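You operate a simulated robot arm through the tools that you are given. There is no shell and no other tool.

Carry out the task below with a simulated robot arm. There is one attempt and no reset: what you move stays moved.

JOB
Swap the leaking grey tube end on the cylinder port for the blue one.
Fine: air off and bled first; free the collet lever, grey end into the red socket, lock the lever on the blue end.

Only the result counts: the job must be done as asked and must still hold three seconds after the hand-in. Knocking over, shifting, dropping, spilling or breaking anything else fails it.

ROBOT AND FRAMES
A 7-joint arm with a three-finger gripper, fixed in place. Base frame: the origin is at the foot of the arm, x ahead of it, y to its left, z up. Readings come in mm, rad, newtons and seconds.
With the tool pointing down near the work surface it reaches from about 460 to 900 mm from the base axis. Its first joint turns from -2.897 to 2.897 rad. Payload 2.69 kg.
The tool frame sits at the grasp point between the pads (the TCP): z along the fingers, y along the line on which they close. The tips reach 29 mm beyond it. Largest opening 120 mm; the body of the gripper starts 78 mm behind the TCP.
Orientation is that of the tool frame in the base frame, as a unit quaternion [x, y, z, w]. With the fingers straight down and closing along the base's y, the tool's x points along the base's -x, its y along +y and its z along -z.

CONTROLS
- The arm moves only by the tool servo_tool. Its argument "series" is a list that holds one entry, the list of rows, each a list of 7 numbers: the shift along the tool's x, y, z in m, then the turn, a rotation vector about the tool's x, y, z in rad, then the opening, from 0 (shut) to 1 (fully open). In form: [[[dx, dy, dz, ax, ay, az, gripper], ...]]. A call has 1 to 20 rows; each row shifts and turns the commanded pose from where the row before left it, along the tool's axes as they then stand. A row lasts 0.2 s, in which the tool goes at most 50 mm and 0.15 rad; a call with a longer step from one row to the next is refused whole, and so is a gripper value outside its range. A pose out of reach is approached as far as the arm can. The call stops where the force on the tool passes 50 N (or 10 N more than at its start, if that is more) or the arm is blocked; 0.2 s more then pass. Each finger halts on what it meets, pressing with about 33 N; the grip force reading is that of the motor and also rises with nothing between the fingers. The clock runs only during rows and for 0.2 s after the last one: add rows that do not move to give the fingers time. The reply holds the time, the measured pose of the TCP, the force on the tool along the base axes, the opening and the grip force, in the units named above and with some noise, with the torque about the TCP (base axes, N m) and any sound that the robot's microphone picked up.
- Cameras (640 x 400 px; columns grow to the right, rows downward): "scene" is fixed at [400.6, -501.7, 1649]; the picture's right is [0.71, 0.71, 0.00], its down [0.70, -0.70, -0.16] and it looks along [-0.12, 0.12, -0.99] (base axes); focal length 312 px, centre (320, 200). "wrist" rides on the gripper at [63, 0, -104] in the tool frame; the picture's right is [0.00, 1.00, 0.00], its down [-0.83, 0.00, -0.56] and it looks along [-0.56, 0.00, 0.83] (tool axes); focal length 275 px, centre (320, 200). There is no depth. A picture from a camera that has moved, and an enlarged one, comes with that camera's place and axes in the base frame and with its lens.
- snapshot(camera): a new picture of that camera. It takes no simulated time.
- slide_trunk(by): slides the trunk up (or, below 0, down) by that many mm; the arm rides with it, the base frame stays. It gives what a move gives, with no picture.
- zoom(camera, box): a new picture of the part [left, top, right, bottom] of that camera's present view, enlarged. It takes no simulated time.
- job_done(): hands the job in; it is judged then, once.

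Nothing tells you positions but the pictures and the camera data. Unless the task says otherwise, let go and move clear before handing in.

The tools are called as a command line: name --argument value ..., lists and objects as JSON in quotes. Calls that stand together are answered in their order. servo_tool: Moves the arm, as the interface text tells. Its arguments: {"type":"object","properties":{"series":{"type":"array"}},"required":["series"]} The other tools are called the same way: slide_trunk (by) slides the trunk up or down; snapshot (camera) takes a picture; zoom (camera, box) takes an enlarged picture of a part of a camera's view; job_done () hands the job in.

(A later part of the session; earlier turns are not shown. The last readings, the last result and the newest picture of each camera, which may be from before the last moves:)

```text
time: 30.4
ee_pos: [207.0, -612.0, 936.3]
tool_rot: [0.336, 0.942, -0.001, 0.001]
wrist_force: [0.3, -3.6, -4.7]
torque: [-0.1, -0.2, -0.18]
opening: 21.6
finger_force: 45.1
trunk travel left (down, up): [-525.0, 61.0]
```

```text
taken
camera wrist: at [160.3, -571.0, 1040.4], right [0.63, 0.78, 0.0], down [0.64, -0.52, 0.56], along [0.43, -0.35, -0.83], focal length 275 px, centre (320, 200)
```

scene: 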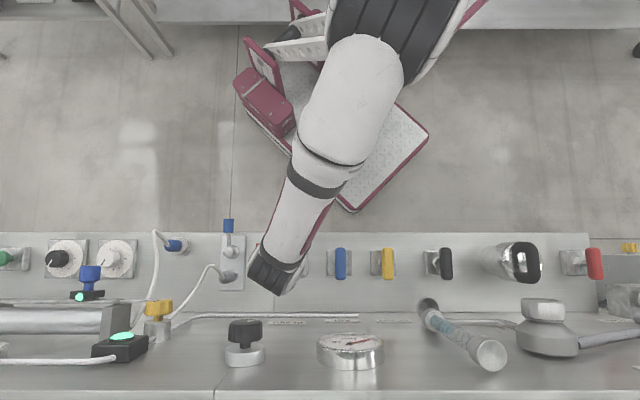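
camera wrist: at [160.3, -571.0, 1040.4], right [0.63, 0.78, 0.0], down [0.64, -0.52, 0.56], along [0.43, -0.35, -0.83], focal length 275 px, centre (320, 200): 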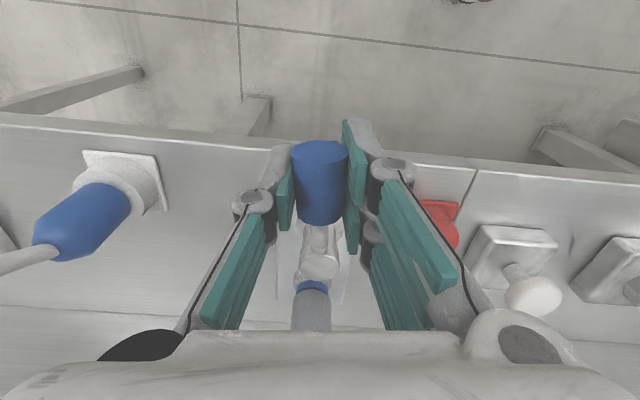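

The lever turns easily this way. I'll continue along the arc and watch the force for the end stop.

servo_tool --series '[[[-0.0003, -0.0061, 0, 0, 0, -0.1, 0.15], [-0.0003, -0.0061, 0, 0, 0, -0.1, 0.15], [-0.0003, -0.0061, 0, 0, 0, -0.1, 0.15], [-0.0003, -0.0061, 0, 0, 0, -0.1, 0.15], [-0.0003, -0.0061, 0, 0, 0, -0.1, 0.15], [-0.0003, -0.0061, 0, 0, 0, -0.1, 0.15]]]'

snapshot --camera "wrist"

zoom --camera "scene" --box '[140, 200, 300, 300]'

```text
time: 31.8
ee_pos: [192.9, -644.1, 935.1]
tool_rot: [0.042, 0.999, 0.0, 0.001]
wrist_force: [6.3, 12.5, -3.0]
torque: [0.05, -0.14, 0.64]
opening: 21.2
finger_force: 45.0
trunk travel left (down, up): [-525.0, 61.0]
```

```text
taken
camera wrist: at [133.2, -638.3, 1040.5], right [0.08, 1.0, 0.0], down [0.83, -0.07, 0.56], along [0.56, -0.04, -0.83], focal length 275 px, centre (320, 200)
```

wrist: 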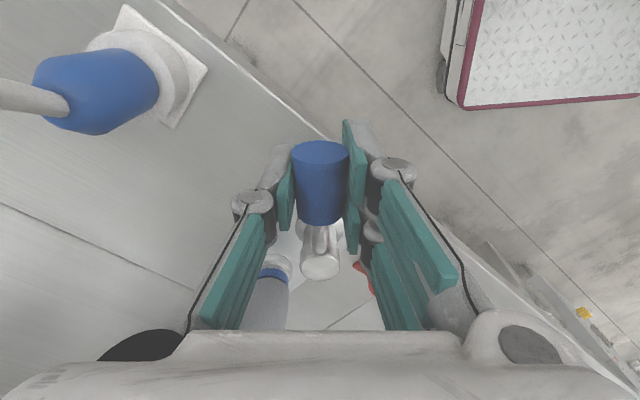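

```text
4.00 times, centred on (220, 250) of scene
camera zoom: at [400.6, -501.7, 1649.0], right [0.71, 0.71, 0.0], down [0.7, -0.7, -0.16], along [-0.12, 0.12, -0.99], focal length 1247 px, centre (720, 0)
```

zoom: 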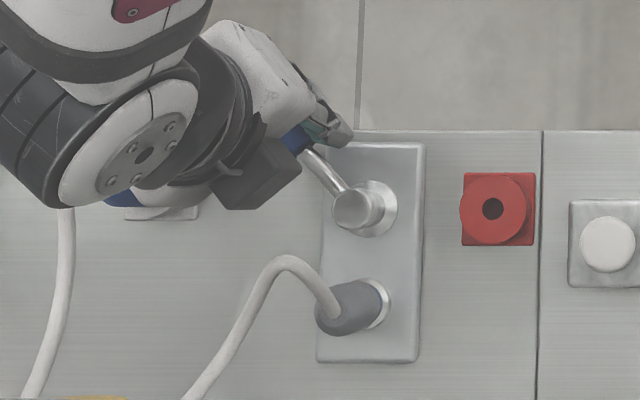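

servo_tool --series '[[[-0.0001, -0.00305, 0, 0, 0, -0.05, 0.15], [-0.0001, -0.00305, 0, 0, 0, -0.05, 0.15], [0, 0, 0, 0, 0, 0, 0.15]]]'

snapshot --camera "wrist"

```text
time: 32.6
ee_pos: [193.7, -650.3, 936.9]
tool_rot: [-0.008, 1.0, -0.001, 0.001]
wrist_force: [8.8, 18.4, -1.1]
torque: [0.08, -0.07, 1.1]
opening: 21.8
finger_force: 44.6
trunk travel left (down, up): [-525.0, 61.0]
```

```text
taken
camera wrist: at [132.8, -650.6, 1040.5], right [-0.02, 1.0, 0.0], down [0.83, 0.02, 0.56], along [0.56, 0.01, -0.83], focal length 275 px, centre (320, 200)
```

wrist: 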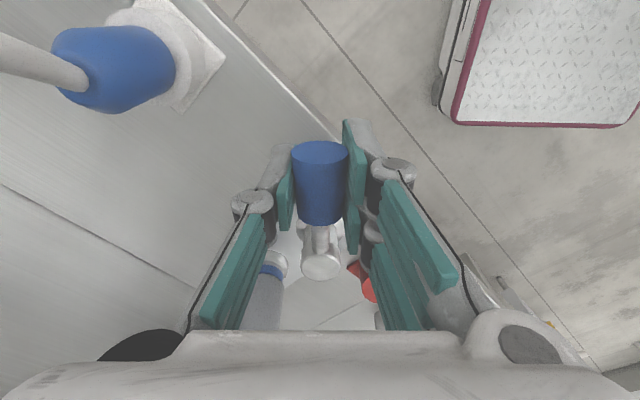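

The lever is still turning with rising resistance. I'll carry on in small steps.

servo_tool --series '[[[-0.0001, -0.00305, 0, 0, 0, -0.05, 0.15], [-0.0001, -0.00305, 0, 0, 0, -0.05, 0.15], [-0.0001, -0.00305, 0, 0, 0, -0.05, 0.15], [-0.0001, -0.00305, 0, 0, 0, -0.05, 0.15], [0, 0, 0, 0, 0, 0, 0.15]]]'

snapshot --camera "wrist"

```text
time: 33.8
ee_pos: [196.1, -663.3, 936.1]
tool_rot: [-0.108, 0.994, -0.001, 0.0]
wrist_force: [11.6, 23.5, -4.6]
torque: [0.03, -0.06, 1.14]
opening: 21.5
finger_force: 45.3
trunk travel left (down, up): [-525.0, 61.0]
```

```text
taken
camera wrist: at [135.8, -675.2, 1040.6], right [-0.22, 0.98, 0.0], down [0.81, 0.18, 0.56], along [0.54, 0.12, -0.83], focal length 275 px, centre (320, 200)
```

wrist: 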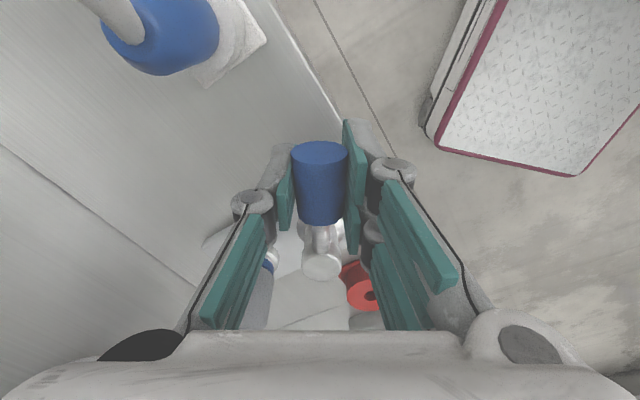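

servo_tool --series '[[[-0.0011, -0.003, 0, 0, 0, -0.05, 0.15], [-0.0001, -0.00305, 0, 0, 0, -0.05, 0.15], [-0.0001, -0.00305, 0, 0, 0, -0.05, 0.15], [-0.0001, -0.00305, 0, 0, 0, -0.05, 0.15], [0, 0, 0, 0, 0, 0, 0.15]]]'

snapshot --camera "wrist"

zoom --camera "scene" --box '[140, 200, 300, 300]'

```text
time: 34.5
ee_pos: [198.0, -663.8, 936.9]
tool_rot: [-0.162, 0.987, 0.008, 0.002]
wrist_force: [2.5, 19.8, 13.9]
torque: [0.07, 0.13, -1.25]
opening: 23.0
finger_force: 44.9
trunk travel left (down, up): [-525.0, 61.0]
stopped in row 3: the force on the tool passed its limit at 53 N (the readings are from after the stop); the commanded pose is now the measured one
```

```text
taken
camera wrist: at [138.8, -685.0, 1040.2], right [-0.32, 0.95, 0.01], down [0.79, 0.26, 0.56], along [0.53, 0.19, -0.83], focal length 275 px, centre (320, 200)
```

wrist: 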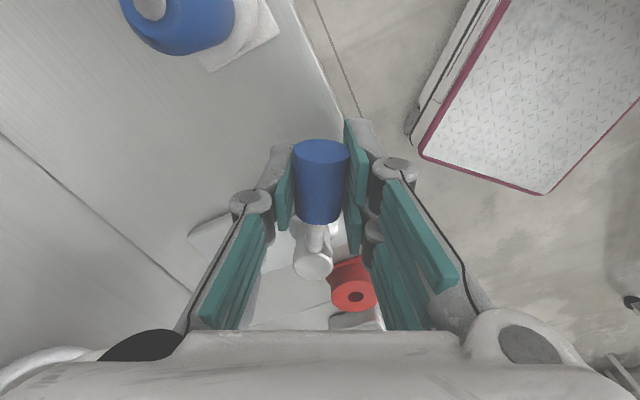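

```text
4.00 times, centred on (220, 250) of scene
camera zoom: at [400.6, -501.7, 1649.0], right [0.71, 0.71, 0.0], down [0.7, -0.7, -0.16], along [-0.12, 0.12, -0.99], focal length 1247 px, centre (720, 0)
```

zoom: 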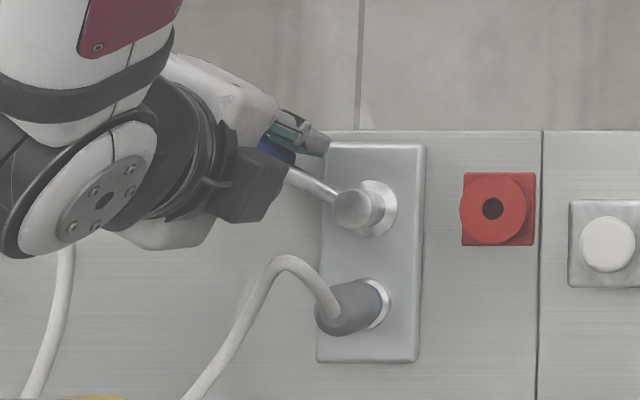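

The lever hit an end stop at about 60°. I'll release it, lift, and see whether it stays.

servo_tool --series '[[[0, 0, 0, 0, 0, 0, 0.45], [0, 0, 0, 0, 0, 0, 0.45], [0, 0, -0.04, 0, 0, 0, 0.45], [0, 0, -0.05, 0, 0, 0, 0.45], [0, 0, -0.05, 0, 0, 0, 0.6], [0, 0, 0, 0, 0, 0, 0.6]]]'

snapshot --camera "wrist"

```text
time: 35.9
ee_pos: [198.0, -668.1, 1075.1]
tool_rot: [-0.163, 0.987, 0.006, 0.001]
wrist_force: [-0.1, 0.5, 0.2]
torque: [0.02, -0.02, -0.04]
opening: 72.2
finger_force: 0.0
trunk travel left (down, up): [-525.0, 61.0]
```

```text
taken
camera wrist: at [139.9, -688.7, 1178.5], right [-0.33, 0.95, 0.01], down [0.79, 0.26, 0.56], along [0.53, 0.19, -0.83], focal length 275 px, centre (320, 200)
```

wrist: 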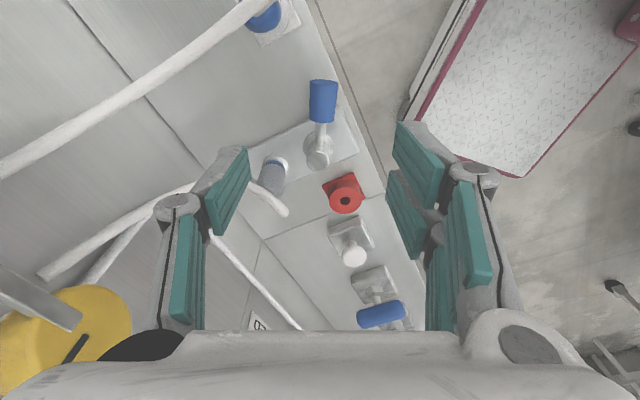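

The lever stays in the freed position. Next is the grey end: a vertical plug at about P694/Q-277, top z≈960, with its tube bending off toward −q. I'll move above it with the fingers closing front-to-back.

servo_tool --series '[[[0, 0, 0, 0.011, 0.004, 0, 0.6], [0, 0, 0, 0, 0, -0.115, 0.6], [0, 0, 0, 0, 0, -0.115, 0.6], [0, 0, 0, 0, 0, -0.115, 0.6], [0, 0, 0, 0, 0, -0.112, 0.6], [-0.014, -0.021, 0, 0, 0, 0, 0.6], [-0.014, -0.021, 0, 0, 0, 0, 0.6], [-0.014, -0.02, 0, 0, 0, 0, 0.6], [-0.013, -0.02, 0, 0, 0, 0, 0.6], [0, 0, 0, 0, 0, 0, 0.6]]]'

snapshot --camera "wrist"

snapshot --camera "scene"

```text
time: 38.1
ee_pos: [293.8, -686.3, 1075.6]
tool_rot: [-0.382, 0.924, 0.0, 0.0]
wrist_force: [0.3, -0.2, 0.3]
torque: [-0.01, -0.03, -0.03]
opening: 72.2
finger_force: 0.1
trunk travel left (down, up): [-525.0, 61.0]
```

```text
taken
camera wrist: at [251.4, -730.5, 1179.4], right [-0.71, 0.71, 0.0], down [0.59, 0.59, 0.56], along [0.39, 0.39, -0.83], focal length 275 px, centre (320, 200)
```

wrist: 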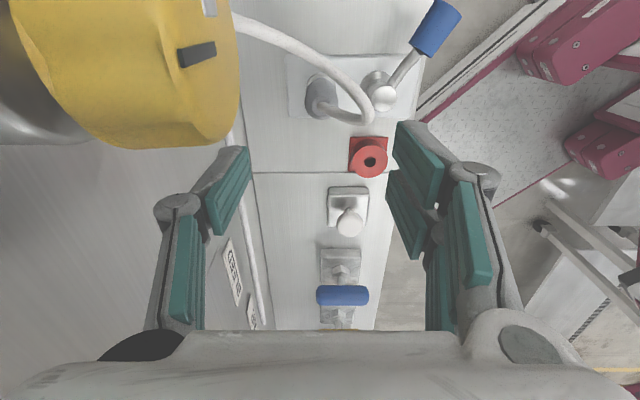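

```text
taken
```

scene: 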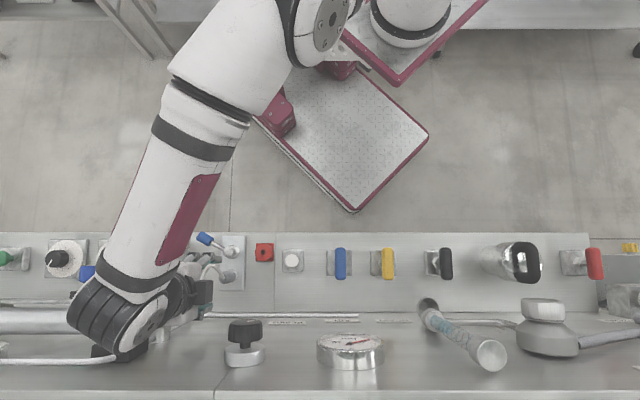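

zoom --camera "scene" --box '[60, 220, 260, 345]'

zoom --camera "wrist" --box '[200, 0, 480, 175]'

zoom --camera "wrist" --box '[0, 0, 260, 160]'

```text
3.20 times, centred on (160, 282) of scene
camera zoom: at [400.6, -501.7, 1649.0], right [0.71, 0.71, 0.0], down [0.7, -0.7, -0.16], along [-0.12, 0.12, -0.99], focal length 998 px, centre (832, -64)
```

zoom: 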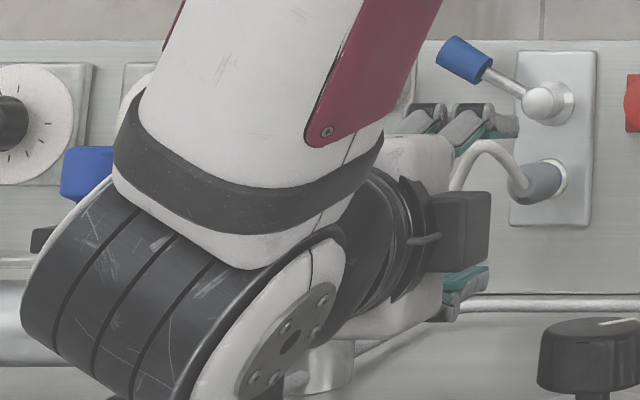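

```text
2.29 times, centred on (340, 88) of wrist
camera zoom: at [251.4, -730.5, 1179.4], right [-0.71, 0.71, 0.0], down [0.59, 0.59, 0.56], along [0.39, 0.39, -0.83], focal length 629 px, centre (274, 457)
```

zoom: 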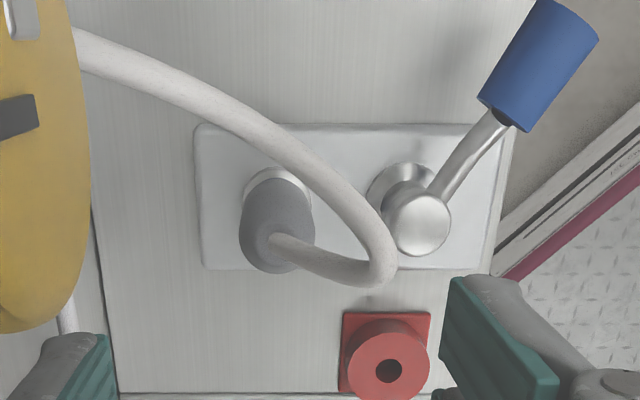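

```text
2.46 times, centred on (130, 80) of wrist
camera zoom: at [251.4, -730.5, 1179.4], right [-0.71, 0.71, 0.0], down [0.59, 0.59, 0.56], along [0.39, 0.39, -0.83], focal length 678 px, centre (788, 495)
```

zoom: 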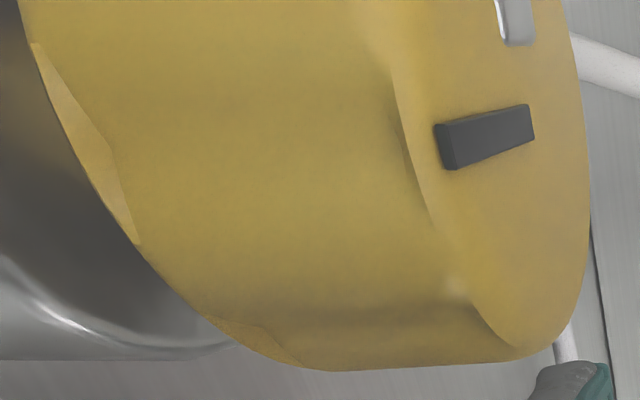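

The tube loops back toward the robot, and the wall's yellow and black knobs are close to where the hand would sit. I'll approach from slightly to the right, leaning the hand about 8° away from the yellow knob, then slide onto the plug.

servo_tool --series '[[[-0.0175, -0.001, 0, 0, 0, 0, 0.4], [0, 0, 0, 0, 0, -0.0875, 0.4], [0, 0, 0, 0, 0, -0.0875, 0.4], [0, 0, 0, 0, 0.14, 0, 0.4], [0, 0, 0, 0, 0, 0, 0.4], [-0.0035, 0, 0.02475, 0, 0, 0, 0.4], [-0.0035, 0, 0.02475, 0, 0, 0, 0.4], [0, 0, 0, 0, 0, 0, 0.4]]]'

snapshot --camera "wrist"

zoom --camera "scene" --box '[60, 240, 300, 390]'

```text
time: 39.9
ee_pos: [308.1, -675.0, 1026.0]
tool_rot: [-0.459, 0.885, -0.033, -0.062]
wrist_force: [0.2, 0.0, 0.4]
torque: [0.0, 0.01, -0.01]
opening: 48.1
finger_force: 0.0
trunk travel left (down, up): [-525.0, 61.0]
```

```text
taken
camera wrist: at [281.3, -713.2, 1137.2], right [-0.82, 0.57, 0.0], down [0.51, 0.74, 0.43], along [0.25, 0.36, -0.9], focal length 275 px, centre (320, 200)
```

wrist: 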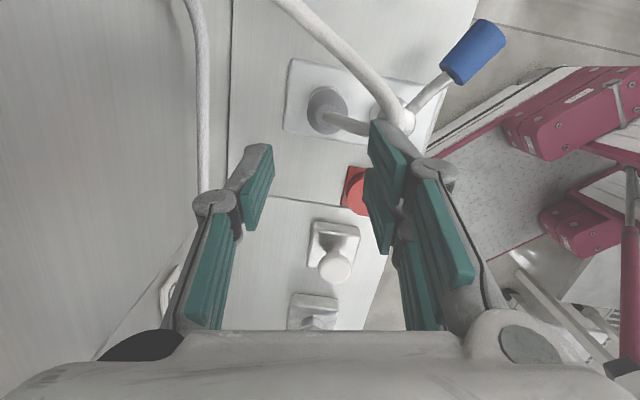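

```text
2.67 times, centred on (180, 315) of scene
camera zoom: at [400.6, -501.7, 1649.0], right [0.71, 0.71, 0.0], down [0.7, -0.7, -0.16], along [-0.12, 0.12, -0.99], focal length 832 px, centre (693, -107)
```

zoom: 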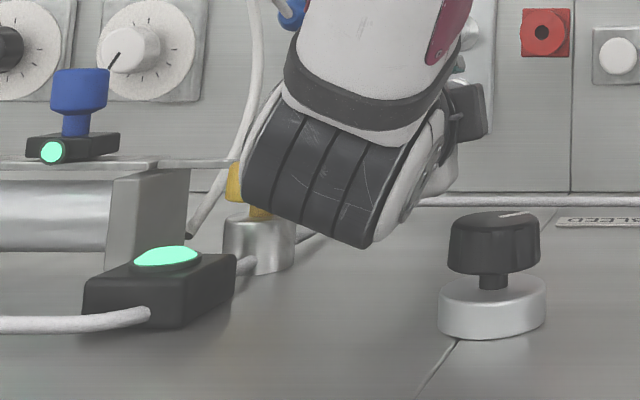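

servo_tool --series '[[[-0.0035, 0, 0.02475, 0, 0, 0, 0.4], [-0.0035, 0, 0.02475, 0, 0, 0, 0.4], [-0.0036, 0, 0.02475, 0, 0, 0, 0.4], [0, 0, 0, 0, 0, 0, 0.4]]]'

snapshot --camera "wrist"

zoom --camera "scene" --box '[60, 240, 300, 390]'

```text
time: 40.5
ee_pos: [315.9, -669.5, 993.6]
tool_rot: [-0.462, 0.884, -0.033, -0.059]
wrist_force: [6.1, 26.3, 8.7]
torque: [-3.92, 0.97, -0.58]
opening: 47.9
finger_force: 0.0
trunk travel left (down, up): [-525.0, 61.0]
stopped in row 2: the force on the tool passed its limit at 64 N (the readings are from after the stop); the commanded pose is now the measured one
```

```text
taken
camera wrist: at [289.6, -709.1, 1104.5], right [-0.82, 0.57, 0.0], down [0.51, 0.74, 0.44], along [0.25, 0.36, -0.9], focal length 275 px, centre (320, 200)
```

wrist: 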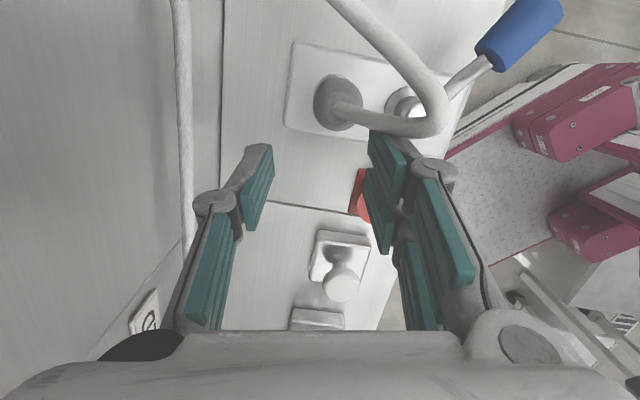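

```text
2.67 times, centred on (180, 315) of scene
camera zoom: at [400.6, -501.7, 1649.0], right [0.71, 0.71, 0.0], down [0.7, -0.7, -0.16], along [-0.12, 0.12, -0.99], focal length 832 px, centre (693, -107)
```

zoom: 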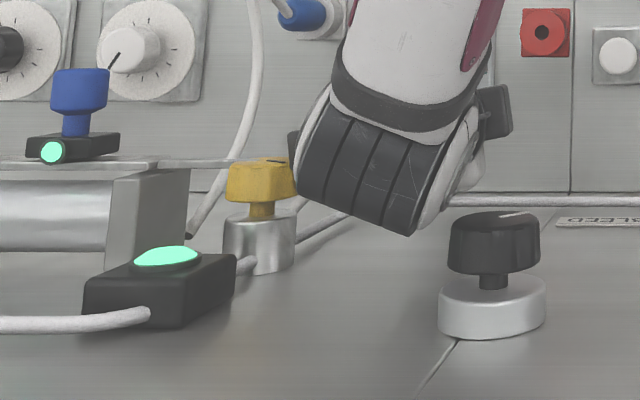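

The hand touched something about 150 mm above the fingertips, probably the yellow knob. I'll check whether it was disturbed before backing away.

zoom --camera "scene" --box '[0, 220, 260, 380]'

zoom --camera "scene" --box '[130, 270, 194, 310]'

```text
2.46 times, centred on (130, 300) of scene
camera zoom: at [400.6, -501.7, 1649.0], right [0.71, 0.71, 0.0], down [0.7, -0.7, -0.16], along [-0.12, 0.12, -0.99], focal length 768 px, centre (788, -46)
```

zoom: 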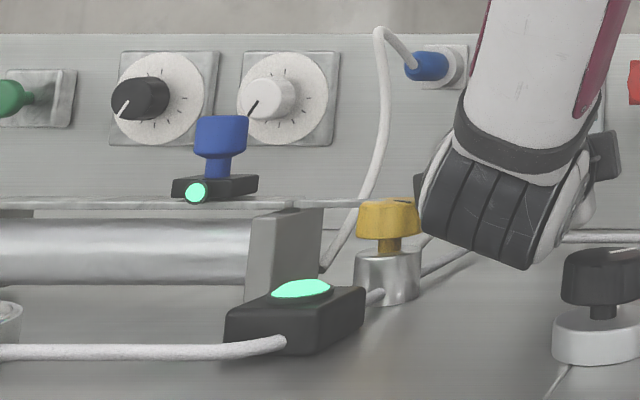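

```text
10.00 times, centred on (162, 290) of scene
camera zoom: at [400.6, -501.7, 1649.0], right [0.71, 0.71, 0.0], down [0.7, -0.7, -0.16], along [-0.12, 0.12, -0.99], focal length 3118 px, centre (1900, -700)
```

zoom: 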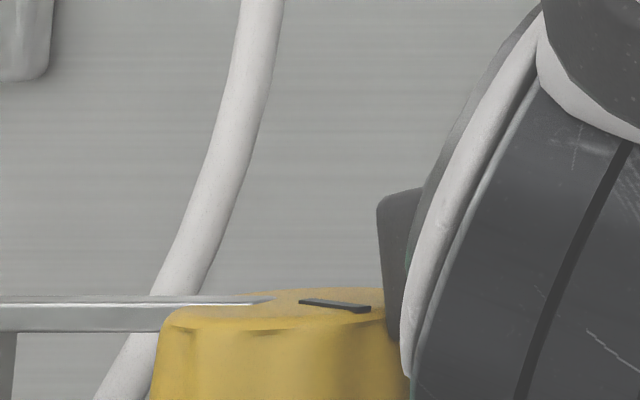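

It looks as if contact turned the yellow knob. I'll move off it sideways first so I don't drag it further, then rise and inspect it.

servo_tool --series '[[[-0.0095, 0.0085, -0.0013, 0, 0, 0, 0.4], [0, 0, 0, 0, 0, 0, 0.4], [0.0035, 0, -0.02475, 0, 0, 0, 0.4], [0.0035, 0, -0.02475, 0, 0, 0, 0.4], [0.0035, 0, -0.02475, 0, 0, 0, 0.4], [0.0035, 0, -0.02475, 0, 0, 0, 0.4], [0.0035, 0, -0.02475, 0, 0, 0, 0.4], [0.0035, 0, -0.02475, 0, 0, 0, 0.4], [0, 0, 0, 0, -0.14, 0, 0.4], [0, 0, 0, 0, 0, 0.0875, 0.4], [0, 0, 0, 0, 0, 0.0875, 0.4], [0, 0, 0, 0, 0, 0, 0.4]]]'

snapshot --camera "wrist"

zoom --camera "scene" --box '[130, 270, 194, 310]'

snapshot --camera "scene"

```text
time: 43.1
ee_pos: [311.3, -660.4, 1142.7]
tool_rot: [-0.384, 0.923, 0.0, 0.003]
wrist_force: [-0.2, -0.2, 0.2]
torque: [0.03, -0.02, -0.05]
opening: 48.3
finger_force: 0.1
trunk travel left (down, up): [-525.0, 61.0]
```

```text
taken
camera wrist: at [267.4, -704.8, 1245.7], right [-0.71, 0.7, 0.0], down [0.58, 0.59, 0.56], along [0.39, 0.4, -0.83], focal length 275 px, centre (320, 200)
```

wrist: 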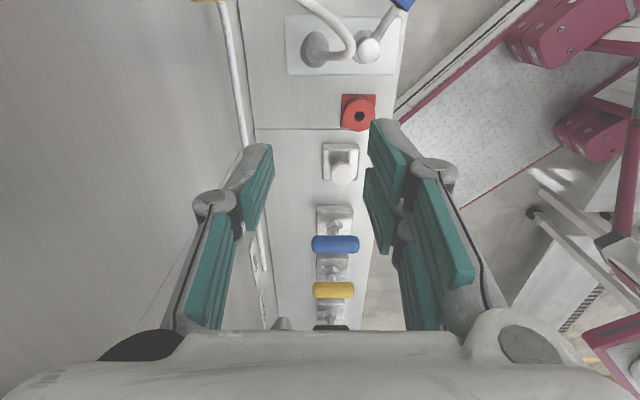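

```text
10.00 times, centred on (162, 290) of scene
camera zoom: at [400.6, -501.7, 1649.0], right [0.71, 0.71, 0.0], down [0.7, -0.7, -0.16], along [-0.12, 0.12, -0.99], focal length 3118 px, centre (1900, -700)
```

zoom: 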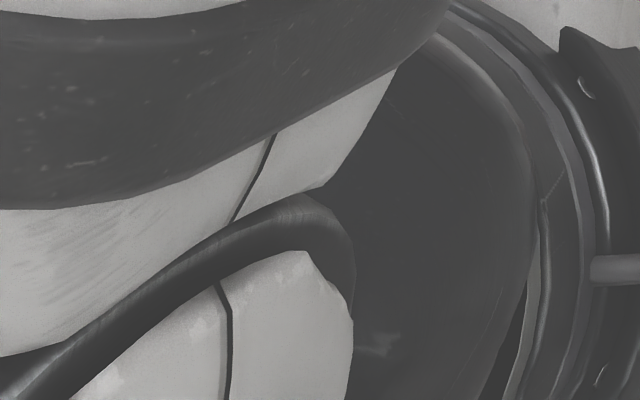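

```text
taken
```

scene: 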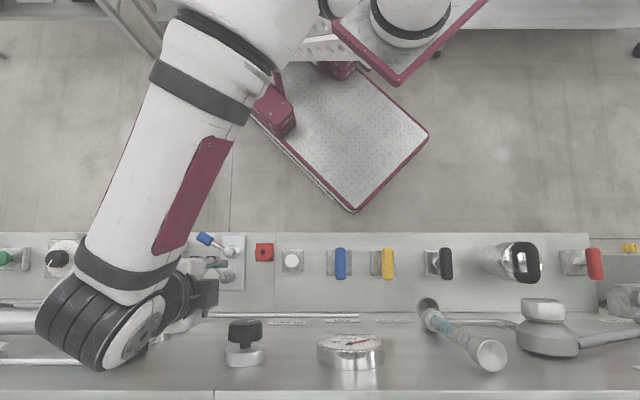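

I'll reposition so the wrist camera can see the front face of the yellow knob.

servo_tool --series '[[[0, 0.032, 0, 0, 0, 0, 0.4], [0, 0.032, 0, 0, 0, 0, 0.4], [0, 0, 0, 0, 0, 0.1428, 0.4], [0, 0, 0, 0, 0, 0.1428, 0.4], [0, 0, 0, 0, 0, 0.1428, 0.4], [0, 0, 0, 0, 0, 0.1428, 0.4], [0, 0, 0, 0, 0, 0.1428, 0.4], [0, 0, 0, 0, 0, 0.1428, 0.4], [0, 0, 0, 0, 0, 0.1428, 0.4], [0, 0, 0, 0, 0, 0.1428, 0.4], [0, 0, 0, 0, 0, 0.1428, 0.4], [0, 0, 0, 0, 0, 0.1428, 0.4], [0, 0, 0, 0, 0, 0.1428, 0.4], [0, -0.031, 0, 0, 0, 0, 0.4], [0, -0.031, 0, 0, 0, 0, 0.4], [0, -0.031, 0, 0, 0, 0, 0.4], [0, 0, 0, 0, 0, 0, 0.4]]]'

snapshot --camera "wrist"

zoom --camera "scene" --box '[0, 220, 260, 380]'

zoom --camera "scene" --box '[130, 280, 194, 320]'

```text
time: 46.7
ee_pos: [199.9, -680.8, 1141.9]
tool_rot: [0.381, 0.924, 0.003, 0.003]
wrist_force: [-0.8, 0.1, -0.2]
torque: [-0.01, 0.02, 0.03]
opening: 48.0
finger_force: 0.0
trunk travel left (down, up): [-525.0, 61.0]
```

```text
taken
camera wrist: at [156.2, -636.2, 1245.2], right [0.7, 0.71, 0.0], down [0.59, -0.58, 0.56], along [0.4, -0.39, -0.83], focal length 275 px, centre (320, 200)
```

wrist: 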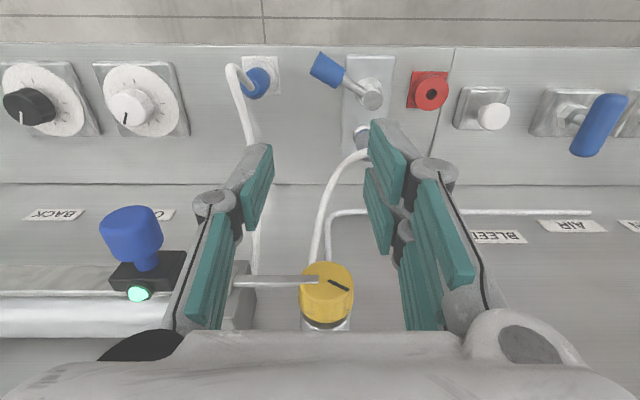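

```text
2.46 times, centred on (130, 300) of scene
camera zoom: at [400.6, -501.7, 1649.0], right [0.71, 0.71, 0.0], down [0.7, -0.7, -0.16], along [-0.12, 0.12, -0.99], focal length 768 px, centre (788, -46)
```

zoom: 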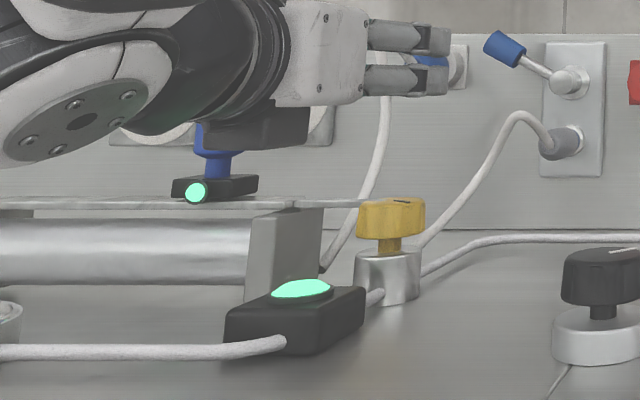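

```text
10.00 times, centred on (162, 300) of scene
camera zoom: at [400.6, -501.7, 1649.0], right [0.71, 0.71, 0.0], down [0.7, -0.7, -0.16], along [-0.12, 0.12, -0.99], focal length 3118 px, centre (1900, -800)
```

zoom: 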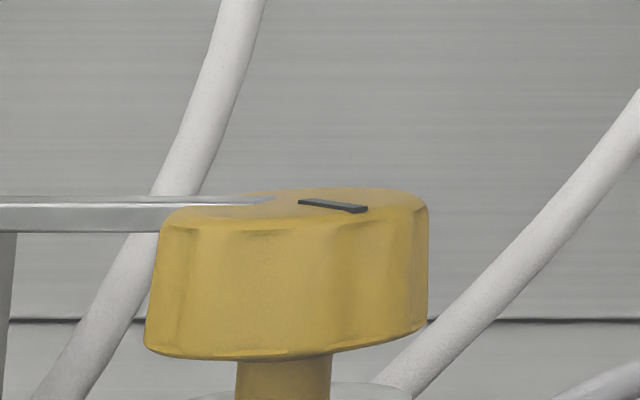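

zoom --camera "wrist" --box '[280, 250, 376, 310]'

```text
6.67 times, centred on (328, 280) of wrist
camera zoom: at [156.2, -636.2, 1245.2], right [0.7, 0.71, 0.0], down [0.59, -0.58, 0.56], along [0.4, -0.39, -0.83], focal length 1835 px, centre (267, -333)
```

zoom: 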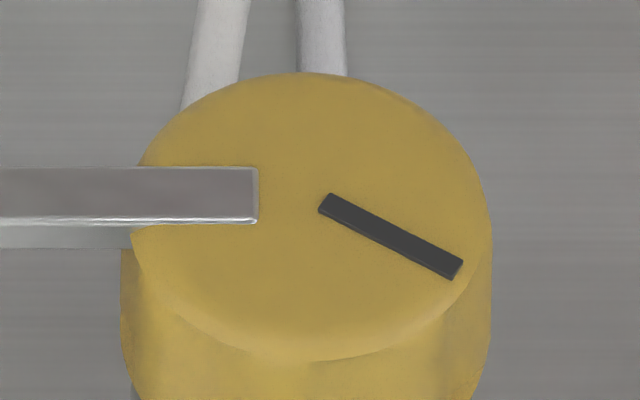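

The collision (the camera housing on the tool's x side) turned the yellow knob about 60°. Its mark pointed straight up before and now points to the right. I'll restore it with a horizontal approach, gripping the knob and turning it back. First I'll pitch the tool to horizontal well in front of it.

servo_tool --series '[[[0.02, 0, 0, 0, 0, 0, 0.42], [0, 0, 0, 0, -0.1428, 0, 0.42], [0, 0, 0, 0, -0.1428, 0, 0.42], [0, 0, 0, 0, -0.1428, 0, 0.42], [0, 0, 0, 0, -0.1428, 0, 0.42], [0, 0, 0, 0, -0.1428, 0, 0.42], [0, 0, 0, 0, -0.1428, 0, 0.42], [0, 0, 0, 0, -0.1428, 0, 0.42], [0, 0, 0, 0, -0.1428, 0, 0.42], [0, 0, 0, 0, -0.1428, 0, 0.42], [0, 0, 0, 0, -0.1428, 0, 0.42], [0, 0, 0, 0, -0.1428, 0, 0.42], [0, 0, 0, 0, 0, 0, 0.42]]]'

snapshot --camera "wrist"

snapshot --camera "scene"

```text
time: 49.5
ee_pos: [185.9, -667.3, 1142.5]
tool_rot: [0.272, 0.651, -0.269, 0.656]
wrist_force: [0.9, 0.3, -0.1]
torque: [0.0, -0.02, -0.01]
opening: 50.4
finger_force: 0.0
trunk travel left (down, up): [-525.0, 61.0]
```

```text
taken
camera wrist: at [112.8, -592.8, 1078.2], right [0.71, 0.71, 0.0], down [-0.39, 0.39, 0.83], along [0.59, -0.59, 0.56], focal length 275 px, centre (320, 200)
```

wrist: 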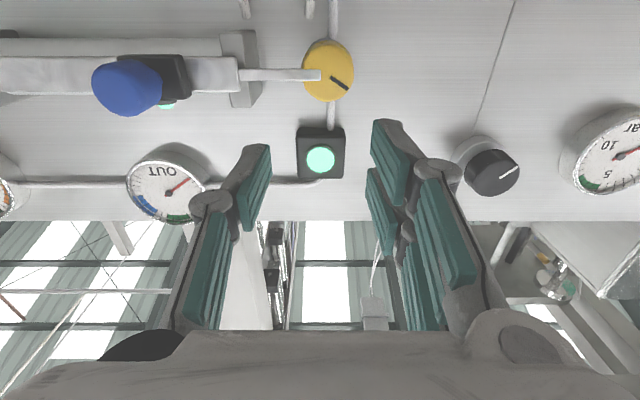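

```text
taken
```

scene: 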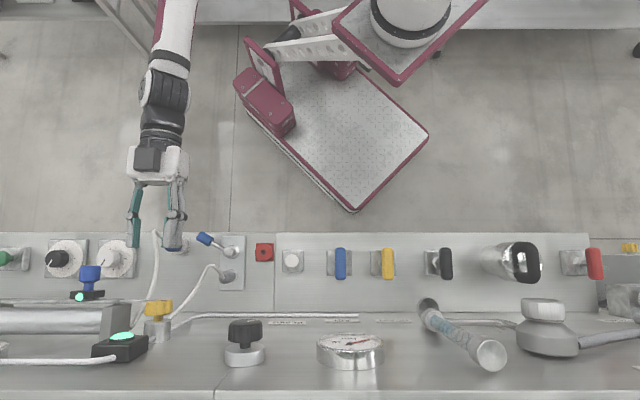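

Horizontal works well and I have a frontal view of the knob. I'll measure its centre accurately.

zoom --camera "wrist" --box '[280, 30, 376, 110]'

zoom --camera "wrist" --box '[200, 20, 400, 145]'

```text
5.00 times, centred on (328, 70) of wrist
camera zoom: at [112.8, -592.8, 1078.2], right [0.71, 0.71, 0.0], down [-0.39, 0.39, 0.83], along [0.59, -0.59, 0.56], focal length 1376 px, centre (280, 850)
```

zoom: 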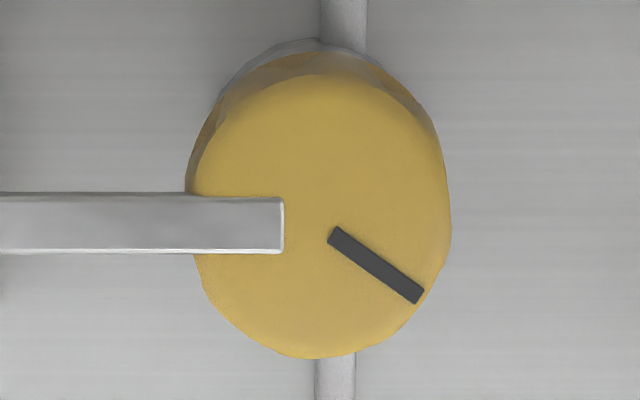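

```text
3.20 times, centred on (300, 82) of wrist
camera zoom: at [112.8, -592.8, 1078.2], right [0.71, 0.71, 0.0], down [-0.39, 0.39, 0.83], along [0.59, -0.59, 0.56], focal length 881 px, centre (384, 576)
```

zoom: 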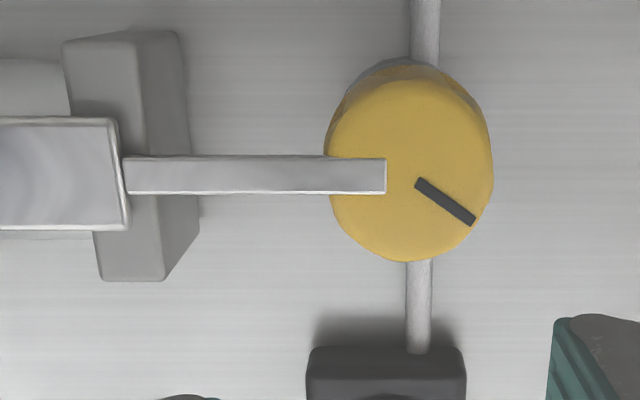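

The knob centre is at about Q-334, Z1115, radius 19, and the mark sits at about 33° and needs to return to vertical (about +57°). I'll align and roll the fingers so they clear the rod tip, then advance.

servo_tool --series '[[[0.0278, 0.0057, 0, 0, 0, 0, 0.45], [0, 0, 0, 0, 0, 0.1341, 0.45], [0, 0, 0, 0, 0, 0.1341, 0.45], [0, 0, 0, 0, 0, 0.1341, 0.45], [0, 0, 0, 0, 0, 0.1341, 0.45], [0, 0, 0, 0, 0, 0.1341, 0.45], [0, 0, 0, 0, 0, 0.1341, 0.45], [0, 0, 0, 0, 0, 0.1341, 0.45], [0, 0, 0, 0, 0, 0.1341, 0.45], [0, 0, 0.03, 0, 0, 0, 0.45], [0, 0, 0.03, 0, 0, 0, 0.45], [0, 0, 0, 0, 0, 0, 0.45]]]'

snapshot --camera "wrist"

snapshot --camera "scene"

```text
time: 52.1
ee_pos: [231.9, -705.2, 1115.4]
tool_rot: [0.567, 0.422, 0.103, 0.7]
wrist_force: [0.0, -0.8, 0.3]
torque: [0.01, -0.01, -0.02]
opening: 54.2
finger_force: 0.1
trunk travel left (down, up): [-525.0, 61.0]
```

```text
taken
camera wrist: at [199.3, -591.9, 1084.2], right [0.34, 0.34, 0.88], down [-0.91, -0.12, 0.4], along [0.24, -0.93, 0.27], focal length 275 px, centre (320, 200)
```

wrist: 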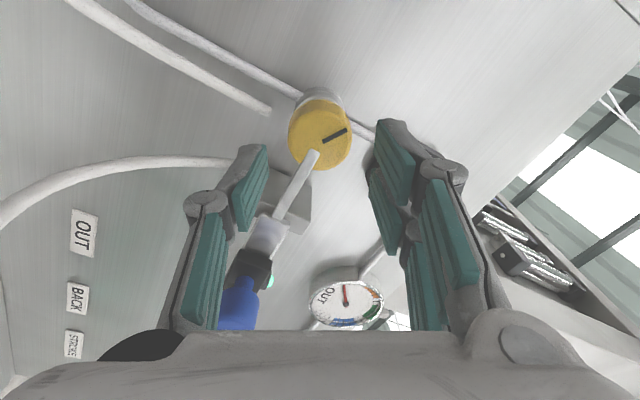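

```text
taken
```

scene: 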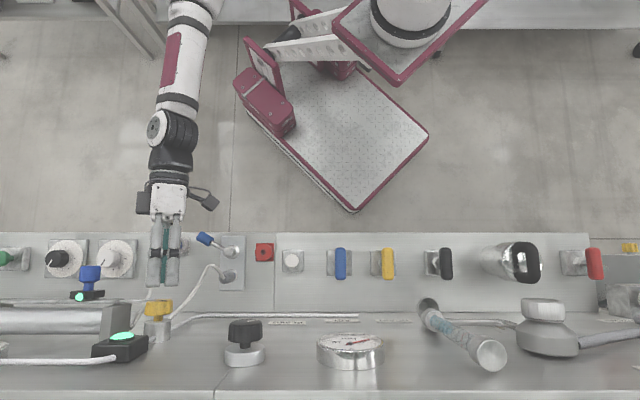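

zoom --camera "wrist" --box '[270, 80, 366, 180]'

```text
4.00 times, centred on (318, 130) of wrist
camera zoom: at [199.3, -591.9, 1084.2], right [0.34, 0.34, 0.88], down [-0.91, -0.12, 0.4], along [0.24, -0.93, 0.27], focal length 1101 px, centre (328, 480)
```

zoom: 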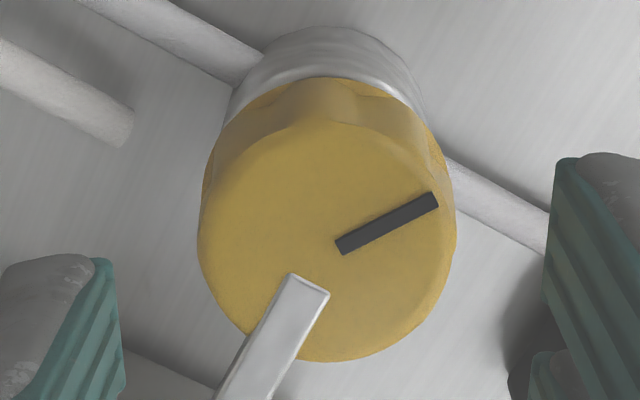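

servo_tool --series '[[[0.002, 0, 0.016, 0, 0, 0, 0.45], [0, 0, 0.016, 0, 0, 0, 0.45], [0, 0, 0.014, 0, 0, 0, 0.45], [0, 0, 0, 0, 0, 0, 0.45]]]'

snapshot --camera "wrist"

zoom --camera "scene" --box '[110, 240, 222, 310]'

```text
time: 53.1
ee_pos: [266.7, -735.3, 1112.8]
tool_rot: [0.567, 0.423, 0.103, 0.7]
wrist_force: [0.4, -0.2, -0.1]
torque: [-0.01, -0.03, 0.0]
opening: 54.2
finger_force: 0.0
trunk travel left (down, up): [-525.0, 61.0]
```

```text
taken
camera wrist: at [233.2, -622.8, 1082.9], right [0.34, 0.34, 0.88], down [-0.91, -0.12, 0.4], along [0.24, -0.93, 0.27], focal length 275 px, centre (320, 200)
```

wrist: 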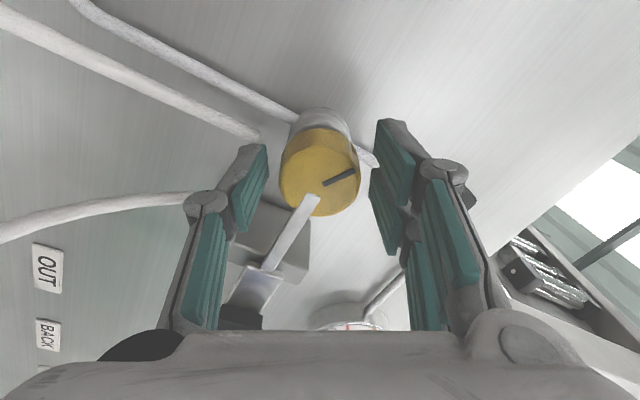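

```text
5.71 times, centred on (166, 275) of scene
camera zoom: at [400.6, -501.7, 1649.0], right [0.71, 0.71, 0.0], down [0.7, -0.7, -0.16], along [-0.12, 0.12, -0.99], focal length 1782 px, centre (1200, -229)
```

zoom: 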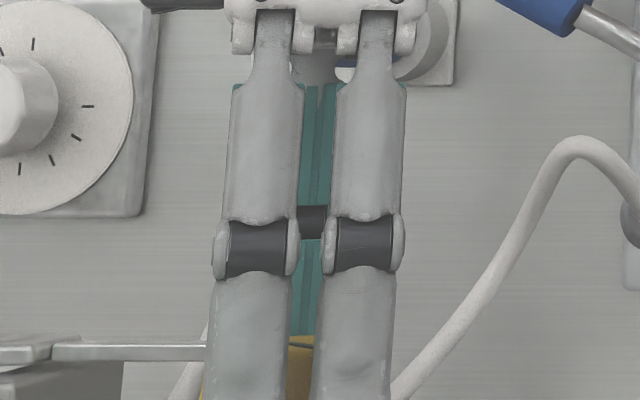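

servo_tool --series '[[[0, 0, 0.003, 0, 0, 0, 0.36], [0, 0, 0, 0, 0, 0, 0.27], [0, 0, 0, 0, 0, 0, 0.27], [0, 0, 0, 0, 0, 0, 0.27]]]'

snapshot --camera "wrist"

```text
time: 54.1
ee_pos: [268.7, -737.5, 1113.6]
tool_rot: [0.566, 0.423, 0.104, 0.7]
wrist_force: [-3.1, 4.3, -1.6]
torque: [0.02, -0.02, 0.04]
opening: 40.8
finger_force: 44.8
trunk travel left (down, up): [-525.0, 61.0]
```

```text
taken
camera wrist: at [235.2, -624.5, 1082.7], right [0.34, 0.34, 0.88], down [-0.91, -0.13, 0.4], along [0.24, -0.93, 0.27], focal length 275 px, centre (320, 200)
```

wrist: 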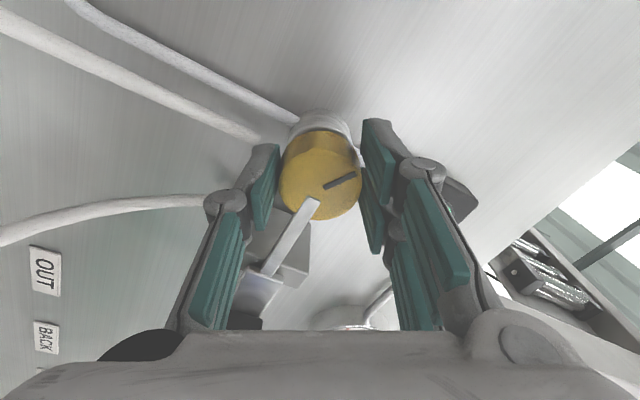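

servo_tool --series '[[[0, 0, 0, 0, 0, 0.1, 0.27], [0, 0, 0, 0, 0, 0.1, 0.27], [0, 0, 0, 0, 0, 0, 0.27]]]'

snapshot --camera "wrist"

```text
time: 54.9
ee_pos: [268.8, -738.7, 1114.2]
tool_rot: [0.605, 0.364, 0.174, 0.686]
wrist_force: [-1.5, 7.0, 1.1]
torque: [-0.06, -0.04, -0.07]
opening: 40.6
finger_force: 45.2
trunk travel left (down, up): [-525.0, 61.0]
```

```text
taken
camera wrist: at [238.7, -620.9, 1094.9], right [0.2, 0.21, 0.96], down [-0.95, -0.17, 0.24], along [0.21, -0.96, 0.17], focal length 275 px, centre (320, 200)
```

wrist: 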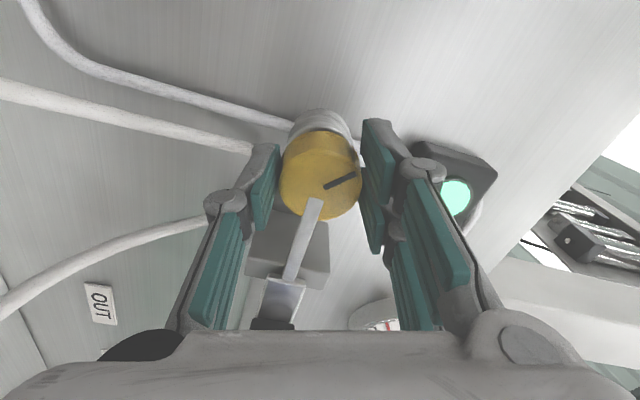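

servo_tool --series '[[[0, 0, 0, 0, 0, 0.1325, 0.27], [0, 0, 0, 0, 0, 0.1325, 0.27], [0, 0, 0, 0, 0, 0.1325, 0.27], [0, 0, 0, 0, 0, 0.1325, 0.27], [0, 0, 0, 0, 0, 0.1325, 0.27], [0, 0, 0, 0, 0, 0.1325, 0.27], [0, 0, 0, 0, 0, 0, 0.27]]]'

snapshot --camera "wrist"

zoom --camera "wrist" --box '[270, 120, 370, 220]'

```text
time: 56.5
ee_pos: [268.7, -739.2, 1115.4]
tool_rot: [0.698, 0.101, 0.426, 0.567]
wrist_force: [4.7, -0.1, 25.9]
torque: [-0.68, 0.15, 0.27]
opening: 40.8
finger_force: 44.9
trunk travel left (down, up): [-525.0, 61.0]
```

```text
taken
camera wrist: at [234.9, -624.4, 1145.3], right [-0.34, -0.33, 0.88], down [-0.91, -0.13, -0.4], along [0.25, -0.93, -0.26], focal length 275 px, centre (320, 200)
```

wrist: 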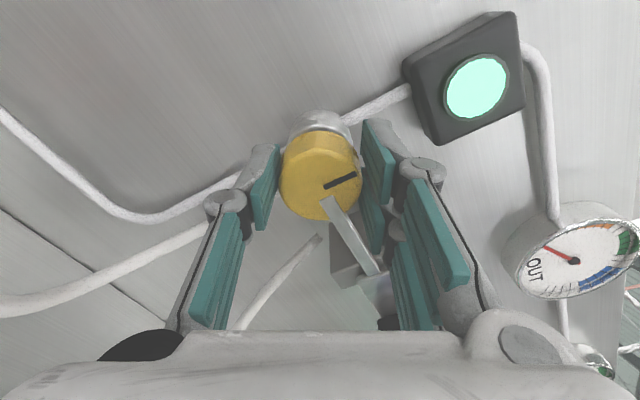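

```text
4.00 times, centred on (320, 170) of wrist
camera zoom: at [234.9, -624.4, 1145.3], right [-0.34, -0.33, 0.88], down [-0.91, -0.13, -0.4], along [0.25, -0.93, -0.26], focal length 1101 px, centre (320, 320)
```

zoom: 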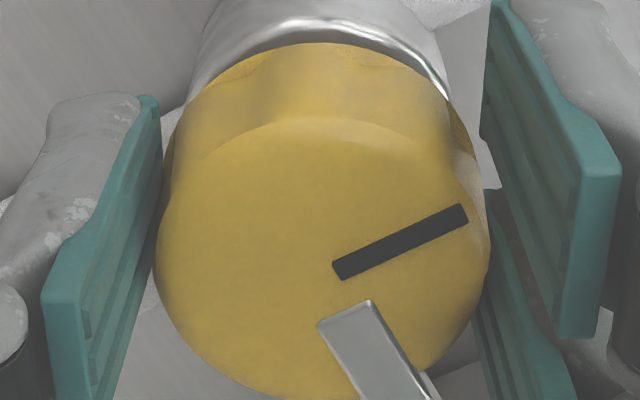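

The knob mark is back to vertical, matching the earlier views. I'll release it and retreat straight back.

servo_tool --series '[[[0, 0, 0, 0, 0, 0, 0.36], [0, 0, 0, 0, 0, 0, 0.45], [0, 0, 0, 0, 0, 0, 0.45], [0, 0, -0.02, 0, 0, 0, 0.45], [0, 0, -0.03, 0, 0, 0, 0.45], [0, 0, -0.03, 0, 0, 0, 0.45], [0, 0, -0.03, 0, 0, 0, 0.45], [0, 0, 0, 0, 0, 0, 0.45]]]'

snapshot --camera "wrist"

zoom --camera "scene" --box '[0, 220, 260, 380]'

zoom --camera "scene" --box '[130, 280, 194, 320]'

```text
time: 58.3
ee_pos: [191.4, -661.5, 1111.6]
tool_rot: [0.7, 0.102, 0.425, 0.565]
wrist_force: [-0.2, -0.6, 0.1]
torque: [0.01, -0.01, 0.0]
opening: 54.2
finger_force: 0.0
trunk travel left (down, up): [-525.0, 61.0]
```

```text
taken
camera wrist: at [157.1, -546.8, 1142.2], right [-0.34, -0.34, 0.88], down [-0.91, -0.13, -0.4], along [0.24, -0.93, -0.26], focal length 275 px, centre (320, 200)
```

wrist: 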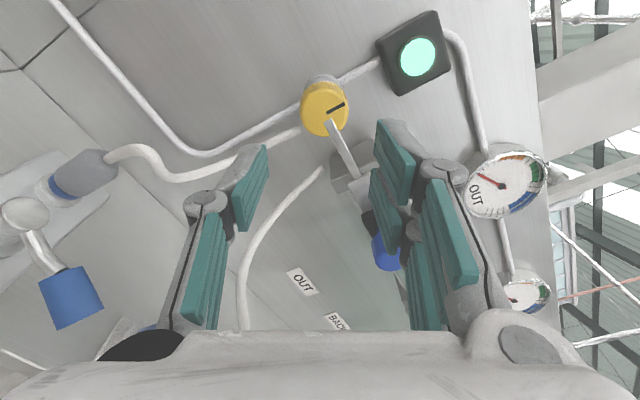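

```text
2.46 times, centred on (130, 300) of scene
camera zoom: at [400.6, -501.7, 1649.0], right [0.71, 0.71, 0.0], down [0.7, -0.7, -0.16], along [-0.12, 0.12, -0.99], focal length 768 px, centre (788, -46)
```

zoom: 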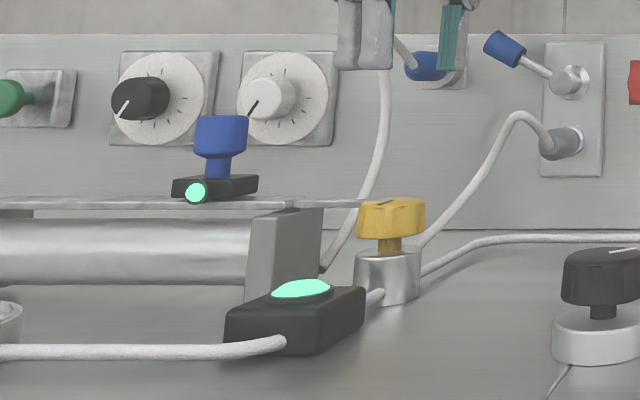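

```text
10.00 times, centred on (162, 300) of scene
camera zoom: at [400.6, -501.7, 1649.0], right [0.71, 0.71, 0.0], down [0.7, -0.7, -0.16], along [-0.12, 0.12, -0.99], focal length 3118 px, centre (1900, -800)
```

zoom: 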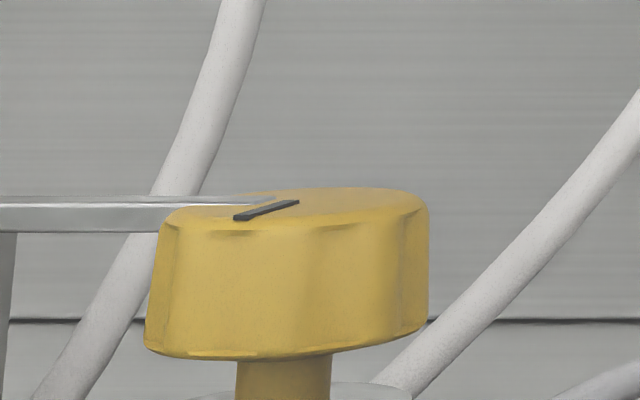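

The knob now looks as it did at the start. Next I'll go back to a downward tool, this time with the camera housing on the +q side, away from the yellow knob.

servo_tool --series '[[[0, 0, 0, 0, 0, -0.1243, 0.45], [0, 0, 0, 0, 0, -0.1243, 0.45], [0, 0, 0, 0, 0, -0.1243, 0.45], [0, 0, 0, 0, 0, -0.1243, 0.45], [0, 0, 0, 0.1428, 0, 0, 0.45], [0, 0, 0, 0.1428, 0, 0, 0.45], [0, 0, 0, 0.1428, 0, 0, 0.45], [0, 0, 0, 0.1428, 0, 0, 0.45], [0, 0, 0, 0.1428, 0, 0, 0.45], [0, 0, 0, 0.1428, 0, 0, 0.45], [0, 0, 0, 0.1428, 0, 0, 0.45], [0, 0, 0, 0.1428, 0, 0, 0.45], [0, 0, 0, 0.1428, 0, 0, 0.45], [0, 0, 0, 0.1428, 0, 0, 0.45], [0, 0, 0, 0.1428, 0, 0, 0.45], [0, 0, 0, 0, 0, 0, 0.45]]]'

snapshot --camera "wrist"

snapshot --camera "scene"

```text
time: 61.7
ee_pos: [190.4, -661.6, 1112.5]
tool_rot: [0.924, 0.384, 0.002, 0.0]
wrist_force: [0.0, 0.0, -1.2]
torque: [-0.06, -0.01, 0.02]
opening: 53.9
finger_force: 0.0
trunk travel left (down, up): [-525.0, 61.0]
```

```text
taken
camera wrist: at [236.1, -615.2, 1217.1], right [0.71, -0.7, 0.0], down [-0.59, -0.59, 0.55], along [-0.39, -0.39, -0.83], focal length 275 px, centre (320, 200)
```

wrist: 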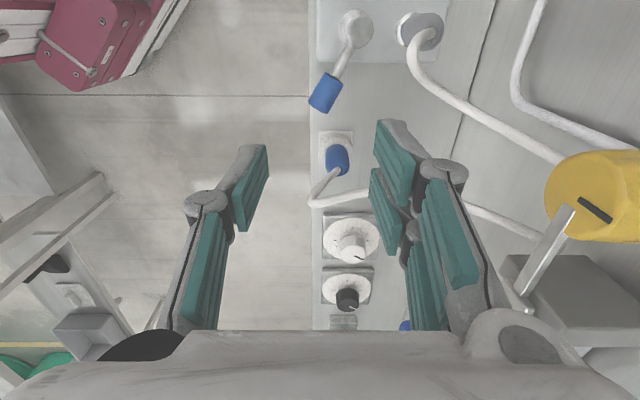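

```text
taken
```

scene: 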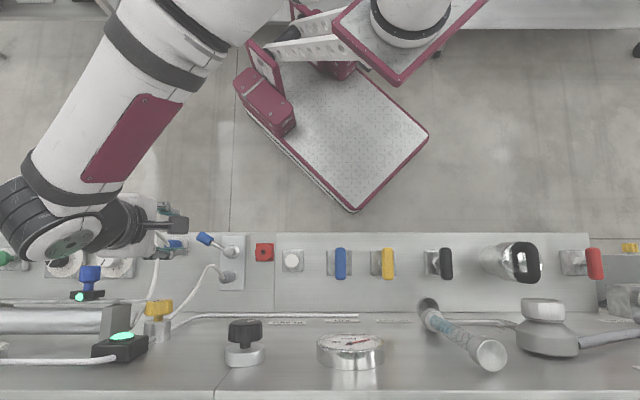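

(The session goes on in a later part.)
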